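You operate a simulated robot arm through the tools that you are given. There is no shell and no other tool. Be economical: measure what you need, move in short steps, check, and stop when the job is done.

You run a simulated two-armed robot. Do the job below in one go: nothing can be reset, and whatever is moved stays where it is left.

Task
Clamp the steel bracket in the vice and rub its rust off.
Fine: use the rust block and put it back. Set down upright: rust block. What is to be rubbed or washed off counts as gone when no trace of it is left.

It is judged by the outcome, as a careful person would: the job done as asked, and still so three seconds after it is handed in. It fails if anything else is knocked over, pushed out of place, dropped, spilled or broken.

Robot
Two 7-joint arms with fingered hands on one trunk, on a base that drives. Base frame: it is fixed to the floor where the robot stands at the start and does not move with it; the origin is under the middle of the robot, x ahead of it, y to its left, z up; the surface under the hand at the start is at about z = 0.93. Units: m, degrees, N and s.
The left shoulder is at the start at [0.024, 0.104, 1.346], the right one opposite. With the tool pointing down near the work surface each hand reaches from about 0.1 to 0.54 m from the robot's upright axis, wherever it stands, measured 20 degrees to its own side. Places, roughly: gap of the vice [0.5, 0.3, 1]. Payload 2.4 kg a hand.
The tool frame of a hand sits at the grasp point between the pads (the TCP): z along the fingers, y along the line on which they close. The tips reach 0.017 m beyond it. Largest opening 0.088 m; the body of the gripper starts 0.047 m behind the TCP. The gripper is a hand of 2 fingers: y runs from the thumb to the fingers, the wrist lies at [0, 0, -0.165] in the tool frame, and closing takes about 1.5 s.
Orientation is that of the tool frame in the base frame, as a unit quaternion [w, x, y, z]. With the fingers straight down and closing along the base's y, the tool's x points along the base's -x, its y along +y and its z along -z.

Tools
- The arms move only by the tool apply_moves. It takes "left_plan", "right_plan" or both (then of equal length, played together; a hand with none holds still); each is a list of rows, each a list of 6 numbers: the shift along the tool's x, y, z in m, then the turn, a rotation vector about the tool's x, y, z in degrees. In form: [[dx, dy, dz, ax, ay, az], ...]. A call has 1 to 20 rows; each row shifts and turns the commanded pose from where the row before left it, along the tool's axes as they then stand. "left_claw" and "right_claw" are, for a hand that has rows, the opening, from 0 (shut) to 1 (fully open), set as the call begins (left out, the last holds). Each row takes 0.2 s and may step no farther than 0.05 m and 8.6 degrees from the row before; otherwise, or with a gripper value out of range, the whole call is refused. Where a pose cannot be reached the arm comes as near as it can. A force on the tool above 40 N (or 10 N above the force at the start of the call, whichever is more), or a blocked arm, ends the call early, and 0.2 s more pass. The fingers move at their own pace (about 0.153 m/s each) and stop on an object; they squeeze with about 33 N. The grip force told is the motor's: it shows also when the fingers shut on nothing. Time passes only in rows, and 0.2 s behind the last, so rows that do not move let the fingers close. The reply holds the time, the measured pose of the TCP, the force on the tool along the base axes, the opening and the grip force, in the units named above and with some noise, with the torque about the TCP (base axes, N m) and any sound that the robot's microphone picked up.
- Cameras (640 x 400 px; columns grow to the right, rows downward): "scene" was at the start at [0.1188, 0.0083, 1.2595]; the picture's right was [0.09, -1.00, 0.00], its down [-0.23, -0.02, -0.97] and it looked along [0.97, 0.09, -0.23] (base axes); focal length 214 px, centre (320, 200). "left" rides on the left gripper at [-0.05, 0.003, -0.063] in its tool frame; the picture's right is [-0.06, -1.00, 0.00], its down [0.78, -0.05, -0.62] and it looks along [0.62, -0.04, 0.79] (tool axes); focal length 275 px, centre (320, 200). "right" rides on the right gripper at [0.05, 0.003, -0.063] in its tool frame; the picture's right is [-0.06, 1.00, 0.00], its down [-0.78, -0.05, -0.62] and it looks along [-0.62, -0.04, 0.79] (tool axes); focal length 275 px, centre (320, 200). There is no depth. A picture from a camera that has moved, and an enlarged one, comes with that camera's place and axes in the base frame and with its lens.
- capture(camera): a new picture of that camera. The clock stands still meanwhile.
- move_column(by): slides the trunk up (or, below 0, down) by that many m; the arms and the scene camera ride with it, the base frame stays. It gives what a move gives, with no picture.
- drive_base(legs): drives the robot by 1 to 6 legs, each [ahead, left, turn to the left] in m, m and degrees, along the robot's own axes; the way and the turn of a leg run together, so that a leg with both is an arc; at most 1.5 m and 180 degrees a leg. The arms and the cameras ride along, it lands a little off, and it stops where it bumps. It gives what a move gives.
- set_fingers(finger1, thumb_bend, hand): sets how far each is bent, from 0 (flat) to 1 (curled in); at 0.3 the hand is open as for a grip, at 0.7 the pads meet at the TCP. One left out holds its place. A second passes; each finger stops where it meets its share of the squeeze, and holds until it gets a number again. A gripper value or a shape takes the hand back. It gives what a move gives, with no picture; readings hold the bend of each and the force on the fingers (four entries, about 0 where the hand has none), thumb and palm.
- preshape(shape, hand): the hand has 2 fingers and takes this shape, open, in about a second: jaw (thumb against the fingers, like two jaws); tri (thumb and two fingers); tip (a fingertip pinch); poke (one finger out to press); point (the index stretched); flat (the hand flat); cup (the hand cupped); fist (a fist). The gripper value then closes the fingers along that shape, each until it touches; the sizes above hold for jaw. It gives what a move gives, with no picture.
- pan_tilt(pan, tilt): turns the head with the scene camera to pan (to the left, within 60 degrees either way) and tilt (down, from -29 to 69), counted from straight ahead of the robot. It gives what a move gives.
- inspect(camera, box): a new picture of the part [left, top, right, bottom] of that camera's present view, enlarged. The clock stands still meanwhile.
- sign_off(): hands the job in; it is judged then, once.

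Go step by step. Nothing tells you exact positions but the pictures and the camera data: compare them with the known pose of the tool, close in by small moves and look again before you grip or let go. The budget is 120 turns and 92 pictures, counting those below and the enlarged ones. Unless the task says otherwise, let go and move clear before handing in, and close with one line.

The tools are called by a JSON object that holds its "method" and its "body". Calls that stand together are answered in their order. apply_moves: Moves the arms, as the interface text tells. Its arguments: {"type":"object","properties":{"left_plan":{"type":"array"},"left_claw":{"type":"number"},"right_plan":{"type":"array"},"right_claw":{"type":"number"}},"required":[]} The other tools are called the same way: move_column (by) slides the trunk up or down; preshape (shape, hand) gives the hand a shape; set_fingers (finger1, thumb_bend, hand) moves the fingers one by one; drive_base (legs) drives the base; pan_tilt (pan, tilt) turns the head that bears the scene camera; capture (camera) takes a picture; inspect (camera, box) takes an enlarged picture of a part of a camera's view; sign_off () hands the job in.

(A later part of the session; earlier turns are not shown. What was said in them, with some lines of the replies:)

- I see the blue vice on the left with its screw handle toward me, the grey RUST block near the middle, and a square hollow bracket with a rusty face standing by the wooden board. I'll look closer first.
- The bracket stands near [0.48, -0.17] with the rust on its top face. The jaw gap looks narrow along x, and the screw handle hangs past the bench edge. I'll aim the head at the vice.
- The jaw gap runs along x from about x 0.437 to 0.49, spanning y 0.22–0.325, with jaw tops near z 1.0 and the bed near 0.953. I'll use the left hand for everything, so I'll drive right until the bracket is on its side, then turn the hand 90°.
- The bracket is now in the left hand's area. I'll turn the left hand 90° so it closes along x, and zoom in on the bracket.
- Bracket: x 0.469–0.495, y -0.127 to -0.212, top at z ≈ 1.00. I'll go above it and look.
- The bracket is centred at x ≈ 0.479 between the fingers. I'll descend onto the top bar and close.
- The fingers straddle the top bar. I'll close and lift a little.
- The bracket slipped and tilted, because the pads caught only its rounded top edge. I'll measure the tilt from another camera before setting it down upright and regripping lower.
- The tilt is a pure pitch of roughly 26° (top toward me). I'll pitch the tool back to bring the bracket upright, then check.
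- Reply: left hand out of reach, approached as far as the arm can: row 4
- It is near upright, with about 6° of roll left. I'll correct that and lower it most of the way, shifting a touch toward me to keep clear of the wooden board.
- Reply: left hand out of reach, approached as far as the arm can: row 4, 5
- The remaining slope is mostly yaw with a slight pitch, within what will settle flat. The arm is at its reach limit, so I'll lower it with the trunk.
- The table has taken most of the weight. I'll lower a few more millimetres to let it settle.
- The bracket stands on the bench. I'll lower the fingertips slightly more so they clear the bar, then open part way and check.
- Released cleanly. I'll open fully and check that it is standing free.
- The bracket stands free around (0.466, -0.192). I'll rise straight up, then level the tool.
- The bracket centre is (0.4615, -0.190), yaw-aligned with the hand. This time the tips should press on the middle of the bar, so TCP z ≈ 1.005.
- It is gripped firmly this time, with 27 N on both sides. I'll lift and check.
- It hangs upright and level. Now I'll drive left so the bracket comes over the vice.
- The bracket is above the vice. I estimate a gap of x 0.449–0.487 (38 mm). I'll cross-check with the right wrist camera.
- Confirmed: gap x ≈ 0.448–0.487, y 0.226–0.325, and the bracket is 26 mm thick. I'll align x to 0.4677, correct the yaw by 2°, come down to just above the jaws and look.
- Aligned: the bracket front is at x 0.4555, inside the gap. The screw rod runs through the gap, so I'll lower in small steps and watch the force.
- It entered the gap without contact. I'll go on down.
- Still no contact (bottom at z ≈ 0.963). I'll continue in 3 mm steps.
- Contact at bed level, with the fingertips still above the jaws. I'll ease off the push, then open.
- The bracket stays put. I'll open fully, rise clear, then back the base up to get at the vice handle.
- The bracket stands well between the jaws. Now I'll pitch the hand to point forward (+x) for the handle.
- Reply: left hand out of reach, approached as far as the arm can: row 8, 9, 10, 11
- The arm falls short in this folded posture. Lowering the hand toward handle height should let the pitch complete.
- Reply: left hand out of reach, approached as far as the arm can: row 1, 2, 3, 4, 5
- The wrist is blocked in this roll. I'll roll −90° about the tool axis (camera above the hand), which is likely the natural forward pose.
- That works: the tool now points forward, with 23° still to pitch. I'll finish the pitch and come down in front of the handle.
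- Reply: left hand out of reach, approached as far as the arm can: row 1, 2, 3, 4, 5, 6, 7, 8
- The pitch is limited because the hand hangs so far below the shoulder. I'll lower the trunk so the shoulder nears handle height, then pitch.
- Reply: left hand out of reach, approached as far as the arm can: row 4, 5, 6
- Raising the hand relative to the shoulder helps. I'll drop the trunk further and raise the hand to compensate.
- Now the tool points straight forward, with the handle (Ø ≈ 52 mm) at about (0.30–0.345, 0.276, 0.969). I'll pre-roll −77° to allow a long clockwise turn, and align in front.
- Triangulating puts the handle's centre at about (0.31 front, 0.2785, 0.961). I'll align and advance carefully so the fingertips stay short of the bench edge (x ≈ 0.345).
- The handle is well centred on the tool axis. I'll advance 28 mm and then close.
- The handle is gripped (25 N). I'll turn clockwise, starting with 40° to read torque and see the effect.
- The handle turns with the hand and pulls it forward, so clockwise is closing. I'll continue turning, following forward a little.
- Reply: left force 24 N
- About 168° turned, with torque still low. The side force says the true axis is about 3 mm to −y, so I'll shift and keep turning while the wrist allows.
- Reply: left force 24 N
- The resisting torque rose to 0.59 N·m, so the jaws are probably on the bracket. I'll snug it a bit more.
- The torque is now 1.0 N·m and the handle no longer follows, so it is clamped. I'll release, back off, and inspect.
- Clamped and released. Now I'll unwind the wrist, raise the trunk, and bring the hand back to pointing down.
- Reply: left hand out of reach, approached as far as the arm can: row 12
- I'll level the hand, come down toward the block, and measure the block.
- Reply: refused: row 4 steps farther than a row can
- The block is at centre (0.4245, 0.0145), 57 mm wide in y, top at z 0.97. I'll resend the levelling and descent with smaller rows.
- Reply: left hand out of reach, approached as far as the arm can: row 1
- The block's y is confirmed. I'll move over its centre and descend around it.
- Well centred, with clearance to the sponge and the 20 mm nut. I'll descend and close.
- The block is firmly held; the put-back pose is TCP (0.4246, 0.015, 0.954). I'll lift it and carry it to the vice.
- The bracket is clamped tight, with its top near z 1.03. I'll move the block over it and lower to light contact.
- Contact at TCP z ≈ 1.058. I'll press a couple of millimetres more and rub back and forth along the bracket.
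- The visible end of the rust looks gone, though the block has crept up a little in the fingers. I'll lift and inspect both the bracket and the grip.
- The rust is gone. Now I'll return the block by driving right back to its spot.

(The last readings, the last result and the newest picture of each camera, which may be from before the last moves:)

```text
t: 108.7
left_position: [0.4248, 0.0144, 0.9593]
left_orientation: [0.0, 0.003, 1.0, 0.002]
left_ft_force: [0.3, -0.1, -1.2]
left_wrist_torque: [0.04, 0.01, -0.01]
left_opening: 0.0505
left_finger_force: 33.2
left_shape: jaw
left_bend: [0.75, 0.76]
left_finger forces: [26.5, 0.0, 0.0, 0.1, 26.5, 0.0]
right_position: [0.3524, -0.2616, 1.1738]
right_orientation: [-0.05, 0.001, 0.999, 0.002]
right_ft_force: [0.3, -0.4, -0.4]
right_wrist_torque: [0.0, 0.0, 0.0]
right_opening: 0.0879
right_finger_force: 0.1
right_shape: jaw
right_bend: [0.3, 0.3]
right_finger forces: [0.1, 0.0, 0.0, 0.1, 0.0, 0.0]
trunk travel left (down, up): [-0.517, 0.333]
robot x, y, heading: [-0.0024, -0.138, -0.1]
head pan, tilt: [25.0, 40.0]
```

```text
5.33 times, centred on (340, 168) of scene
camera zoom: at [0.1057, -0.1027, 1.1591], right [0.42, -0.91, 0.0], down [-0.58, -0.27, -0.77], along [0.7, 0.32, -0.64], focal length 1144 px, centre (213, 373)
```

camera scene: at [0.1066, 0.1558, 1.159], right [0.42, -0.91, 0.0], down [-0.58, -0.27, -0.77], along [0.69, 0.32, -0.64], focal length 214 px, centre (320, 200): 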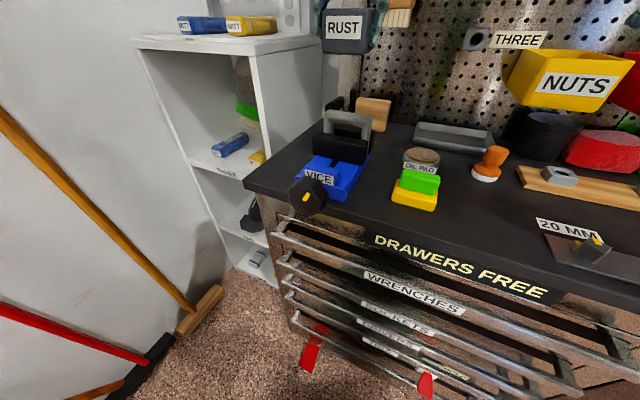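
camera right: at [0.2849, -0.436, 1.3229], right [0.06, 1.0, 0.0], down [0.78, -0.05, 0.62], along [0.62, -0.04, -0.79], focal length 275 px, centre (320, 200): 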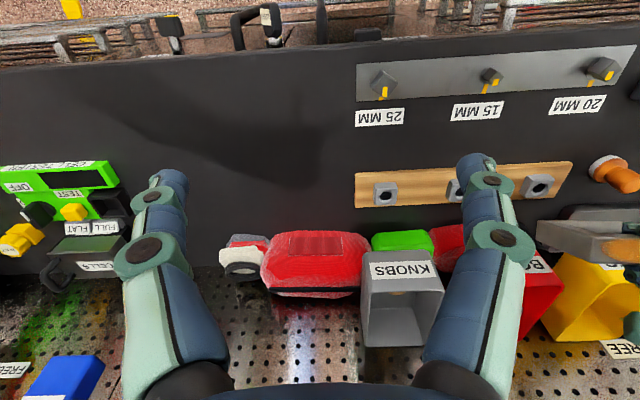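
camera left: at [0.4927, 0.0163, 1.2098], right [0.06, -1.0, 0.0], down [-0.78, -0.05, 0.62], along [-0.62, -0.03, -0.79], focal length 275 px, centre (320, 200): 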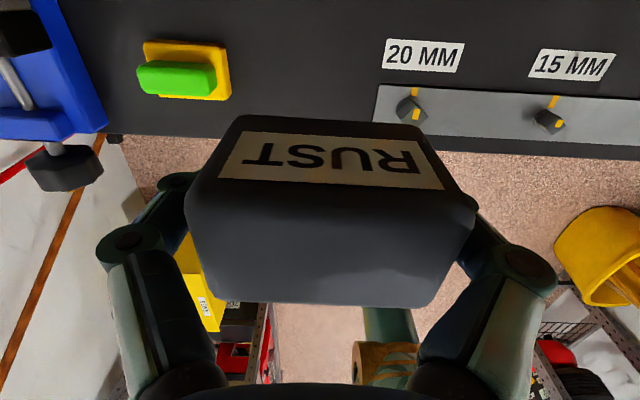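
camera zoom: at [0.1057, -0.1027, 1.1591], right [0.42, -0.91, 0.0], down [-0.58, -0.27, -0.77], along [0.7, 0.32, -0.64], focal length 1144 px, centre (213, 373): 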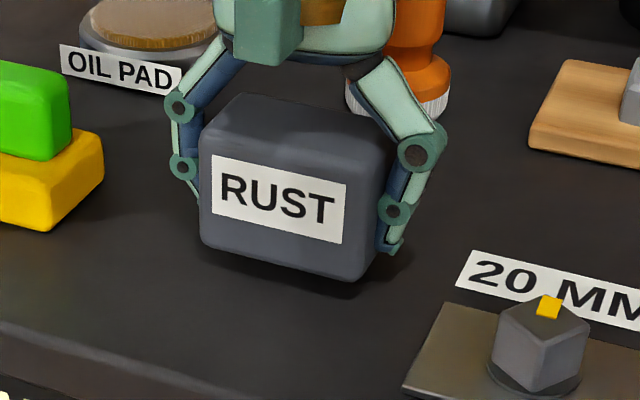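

{"method": "apply_moves", "body": {"left_plan": [[0, 0, 0.003, 0, 0, 0], [0, 0, 0.002, 0, 0, 0], [0, 0, 0.002, 0, 0, 0], [0, 0, 0, 0, 0, 0]]}}

{"method": "inspect", "body": {"camera": "scene", "box": [280, 130, 400, 205]}}

```text
t: 109.7
left_position: [0.4225, 0.0161, 0.9517]
left_orientation: [0.0, 0.003, 1.0, 0.002]
left_ft_force: [-0.8, -0.3, -1.0]
left_wrist_torque: [-0.01, -0.03, -0.02]
left_opening: 0.0503
left_finger_force: 33.3
left_shape: jaw
left_bend: [0.75, 0.76]
left_finger forces: [26.6, 0.0, 0.0, 0.0, 26.6, 0.0]
right_position: [0.3521, -0.2612, 1.1731]
right_orientation: [-0.051, 0.001, 0.999, 0.001]
right_ft_force: [0.3, -0.3, 0.1]
right_wrist_torque: [-0.01, 0.0, -0.02]
right_opening: 0.0877
right_finger_force: 0.0
right_shape: jaw
right_bend: [0.3, 0.3]
right_finger forces: [0.0, 0.0, 0.0, 0.0, 0.0, 0.0]
trunk travel left (down, up): [-0.517, 0.333]
robot x, y, heading: [0.0028, -0.136, -0.0]
head pan, tilt: [25.0, 40.0]
```

```text
5.33 times, centred on (340, 168) of scene
camera zoom: at [0.1057, -0.1027, 1.1591], right [0.42, -0.91, 0.0], down [-0.58, -0.27, -0.77], along [0.7, 0.32, -0.64], focal length 1144 px, centre (213, 373)
```

zoom: 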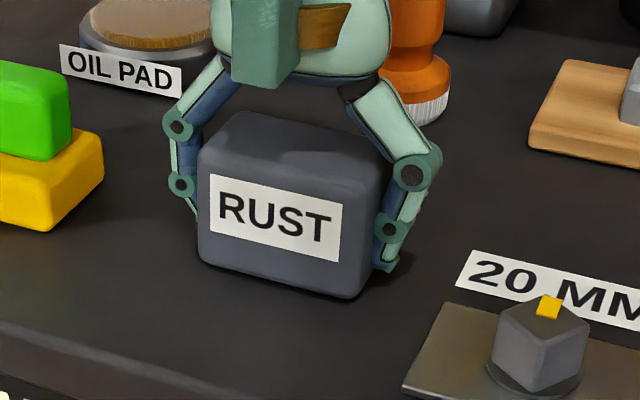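

{"method": "apply_moves", "body": {"left_plan": [[0, 0, 0.002, 0, 0, 0], [0, 0, 0.001, 0, 0, 0], [0, 0, 0, 0, 0, 0]]}}

```text
t: 110.5
left_position: [0.4236, 0.016, 0.9504]
left_orientation: [0.0, 0.003, 1.0, 0.002]
left_ft_force: [0.3, 0.2, 10.3]
left_wrist_torque: [-0.02, -0.01, -0.01]
left_opening: 0.0503
left_finger_force: 33.1
left_shape: jaw
left_bend: [0.76, 0.76]
left_finger forces: [26.3, 0.1, 0.1, 0.1, 26.5, 0.0]
right_position: [0.3518, -0.2613, 1.1737]
right_orientation: [-0.05, 0.0, 0.999, 0.001]
right_ft_force: [-0.6, 0.2, -0.3]
right_wrist_torque: [-0.01, -0.03, 0.03]
right_opening: 0.0881
right_finger_force: 0.1
right_shape: jaw
right_bend: [0.3, 0.3]
right_finger forces: [0.0, 0.0, 0.1, 0.0, 0.0, 0.0]
trunk travel left (down, up): [-0.517, 0.333]
robot x, y, heading: [0.0045, -0.1409, -0.1]
head pan, tilt: [25.0, 40.0]
```

The block is on the bench. I'll ease off a millimetre and open.

{"method": "apply_moves", "body": {"left_plan": [[0, 0, -0.001, 0, 0, 0], [0, 0, 0, 0, 0, 0]]}}

{"method": "apply_moves", "body": {"left_plan": [[0, 0, 0, 0, 0, 0], [0, 0, 0, 0, 0, 0], [0, 0, 0, 0, 0, 0], [0, 0, 0, 0, 0, 0]], "left_claw": 0.85}}

{"method": "inspect", "body": {"camera": "scene", "box": [280, 130, 400, 205]}}

```text
t: 111.0
left_position: [0.4233, 0.0155, 0.9499]
left_orientation: [0.001, 0.003, 1.0, 0.001]
left_ft_force: [1.0, 1.0, 6.4]
left_wrist_torque: [0.0, 0.0, 0.02]
left_opening: 0.0505
left_finger_force: 33.2
left_shape: jaw
left_bend: [0.75, 0.76]
left_finger forces: [26.5, 0.1, 0.0, 0.0, 26.5, 0.0]
right_position: [0.3525, -0.261, 1.1734]
right_orientation: [-0.051, 0.001, 0.999, 0.002]
right_ft_force: [-0.4, -0.2, 0.2]
right_wrist_torque: [-0.02, 0.02, -0.01]
right_opening: 0.0879
right_finger_force: 0.1
right_shape: jaw
right_bend: [0.3, 0.3]
right_finger forces: [0.0, 0.0, 0.0, 0.1, 0.0, 0.1]
trunk travel left (down, up): [-0.517, 0.333]
robot x, y, heading: [0.0002, -0.136, -0.1]
head pan, tilt: [25.0, 40.0]
```

```text
t: 112.0
left_position: [0.4251, 0.0158, 0.9496]
left_orientation: [0.0, 0.002, 1.0, 0.002]
left_ft_force: [-0.4, -0.1, 0.4]
left_wrist_torque: [0.0, -0.04, -0.04]
left_opening: 0.0747
left_finger_force: 0.0
left_shape: jaw
left_bend: [0.54, 0.5]
left_finger forces: [0.1, 0.0, 0.1, 0.1, 0.5, 0.0]
right_position: [0.3518, -0.2604, 1.1735]
right_orientation: [-0.05, 0.0, 0.999, 0.001]
right_ft_force: [0.6, 0.0, -0.4]
right_wrist_torque: [-0.05, 0.03, -0.04]
right_opening: 0.088
right_finger_force: 0.1
right_shape: jaw
right_bend: [0.3, 0.3]
right_finger forces: [0.1, 0.1, 0.0, 0.1, 0.1, 0.0]
trunk travel left (down, up): [-0.517, 0.333]
robot x, y, heading: [0.0027, -0.1373, -0.3]
head pan, tilt: [25.0, 40.0]
```

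```text
5.33 times, centred on (340, 168) of scene
camera zoom: at [0.1055, -0.1028, 1.1591], right [0.42, -0.91, 0.0], down [-0.58, -0.27, -0.77], along [0.7, 0.32, -0.64], focal length 1144 px, centre (213, 373)
```

zoom: 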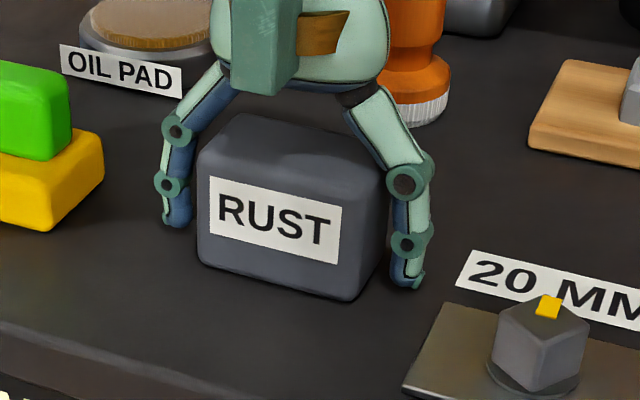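

Released and upright. I'll open slightly more, rise straight up, and check the block and bracket.

{"method": "apply_moves", "body": {"left_plan": [[0, -0.002, 0, 0, 0, 0], [0, 0, 0, 0, 0, 0], [0, 0, -0.02, 0, 0, 0], [0, 0, -0.04, 0, 0, 0], [0, 0, -0.05, 0, 0, 0], [0, 0, -0.05, 0, 0, 0], [0, 0, -0.05, 0, 0, 0], [0, 0, -0.05, 0, 0, 0], [0, 0, 0, 0, 0, 0]], "left_claw": 0.93}}

{"method": "capture", "body": {"camera": "scene"}}

{"method": "inspect", "body": {"camera": "scene", "box": [200, 80, 360, 180]}}

```text
t: 114.0
left_position: [0.4226, 0.0113, 1.212]
left_orientation: [0.0, 0.003, 1.0, 0.002]
left_ft_force: [0.1, 0.7, 0.0]
left_wrist_torque: [0.02, 0.02, -0.01]
left_opening: 0.0815
left_finger_force: 0.1
left_shape: jaw
left_bend: [0.44, 0.4]
left_finger forces: [0.0, 0.0, 0.0, 0.1, 0.0, 0.1]
right_position: [0.352, -0.2608, 1.1733]
right_orientation: [-0.05, 0.001, 0.999, 0.002]
right_ft_force: [0.3, 0.6, -0.3]
right_wrist_torque: [-0.01, 0.0, 0.01]
right_opening: 0.0879
right_finger_force: 0.0
right_shape: jaw
right_bend: [0.3, 0.3]
right_finger forces: [0.0, 0.1, 0.1, 0.1, 0.0, 0.1]
trunk travel left (down, up): [-0.517, 0.333]
robot x, y, heading: [-0.0015, -0.1395, -0.4]
head pan, tilt: [25.0, 40.0]
```

```text
15 pictures are left
camera scene: at [0.1056, -0.1027, 1.159], right [0.42, -0.91, 0.0], down [-0.58, -0.27, -0.77], along [0.7, 0.32, -0.64], focal length 214 px, centre (320, 200)
```

scene: 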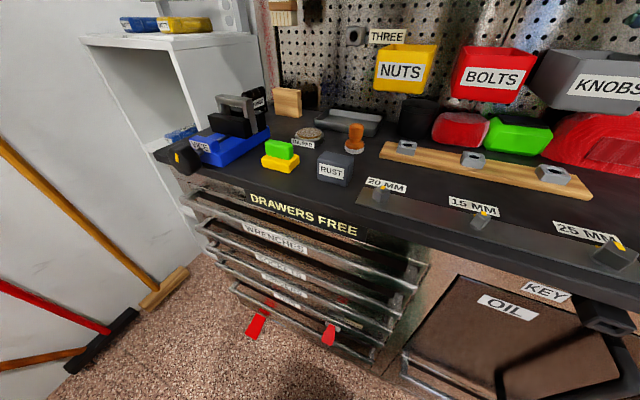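

```text
4.00 times, centred on (280, 130) of scene
camera zoom: at [0.1056, -0.1027, 1.159], right [0.42, -0.91, 0.0], down [-0.58, -0.27, -0.77], along [0.7, 0.32, -0.64], focal length 858 px, centre (480, 480)
```

zoom: 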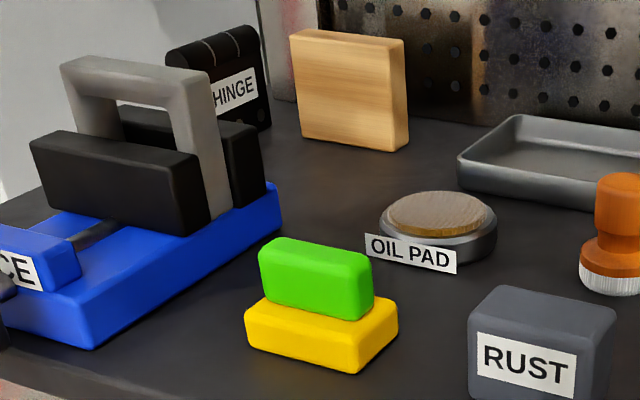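

{"method": "move_column", "body": {"by": 0.2}}

{"method": "pan_tilt", "body": {"pan": 45, "tilt": 45}}

{"method": "inspect", "body": {"camera": "scene", "box": [260, 90, 420, 190]}}

```text
t: 116.2
left_position: [0.4241, 0.0117, 1.4101]
left_orientation: [0.0, 0.003, 1.0, 0.002]
left_ft_force: [-0.1, -0.3, 0.2]
left_wrist_torque: [-0.02, 0.0, 0.01]
left_opening: 0.0816
left_finger_force: 0.1
left_shape: jaw
left_bend: [0.44, 0.4]
left_finger forces: [0.1, 0.1, 0.0, 0.1, 0.0, 0.0]
right_position: [0.353, -0.2607, 1.3731]
right_orientation: [-0.051, 0.001, 0.999, 0.002]
right_ft_force: [-0.3, -0.1, -0.2]
right_wrist_torque: [-0.02, 0.0, -0.01]
right_opening: 0.0878
right_finger_force: 0.1
right_shape: jaw
right_bend: [0.3, 0.3]
right_finger forces: [0.0, 0.1, 0.1, 0.1, 0.0, 0.1]
trunk travel left (down, up): [-0.717, 0.133]
robot x, y, heading: [0.0039, -0.1378, -0.0]
head pan, tilt: [25.0, 40.0]
```

```text
t: 117.0
left_position: [0.4231, 0.0115, 1.4107]
left_orientation: [0.0, 0.003, 1.0, 0.002]
left_ft_force: [-0.5, 0.3, 0.6]
left_wrist_torque: [-0.01, 0.0, -0.01]
left_opening: 0.0817
left_finger_force: 0.0
left_shape: jaw
left_bend: [0.44, 0.4]
left_finger forces: [0.0, 0.0, 0.0, 0.0, 0.0, 0.0]
right_position: [0.3514, -0.2609, 1.3736]
right_orientation: [-0.051, 0.0, 0.999, 0.001]
right_ft_force: [1.0, 0.7, 1.0]
right_wrist_torque: [0.02, -0.01, -0.02]
right_opening: 0.0877
right_finger_force: 0.0
right_shape: jaw
right_bend: [0.3, 0.3]
right_finger forces: [0.1, 0.1, 0.0, 0.1, 0.0, 0.1]
trunk travel left (down, up): [-0.717, 0.133]
robot x, y, heading: [0.0032, -0.1385, -0.1]
head pan, tilt: [45.0, 45.0]
```

```text
4.00 times, centred on (340, 140) of scene
camera zoom: at [0.0848, -0.0811, 1.3523], right [0.7, -0.71, 0.0], down [-0.5, -0.5, -0.71], along [0.5, 0.5, -0.71], focal length 858 px, centre (240, 440)
```

zoom: 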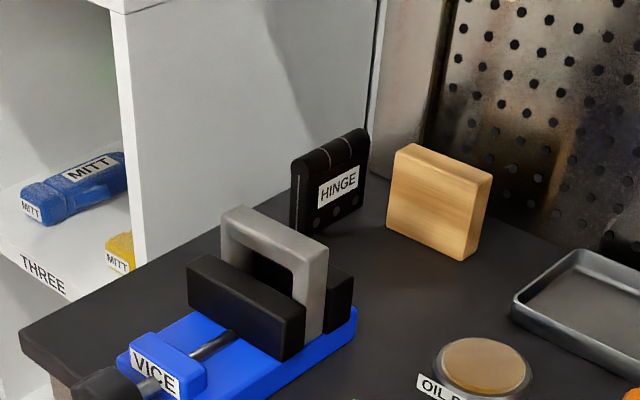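

The bracket is clamped between the jaws with a clean top face, the rust block is back upright, and both hands are clear. I'll hand in.

{"method": "sign_off", "body": {}}

```text
The job is handed in.
```

The steel bracket is clamped in the vice, and no rust shows on it in the last pictures. The rust block is back upright, within a few millimetres of where it started.
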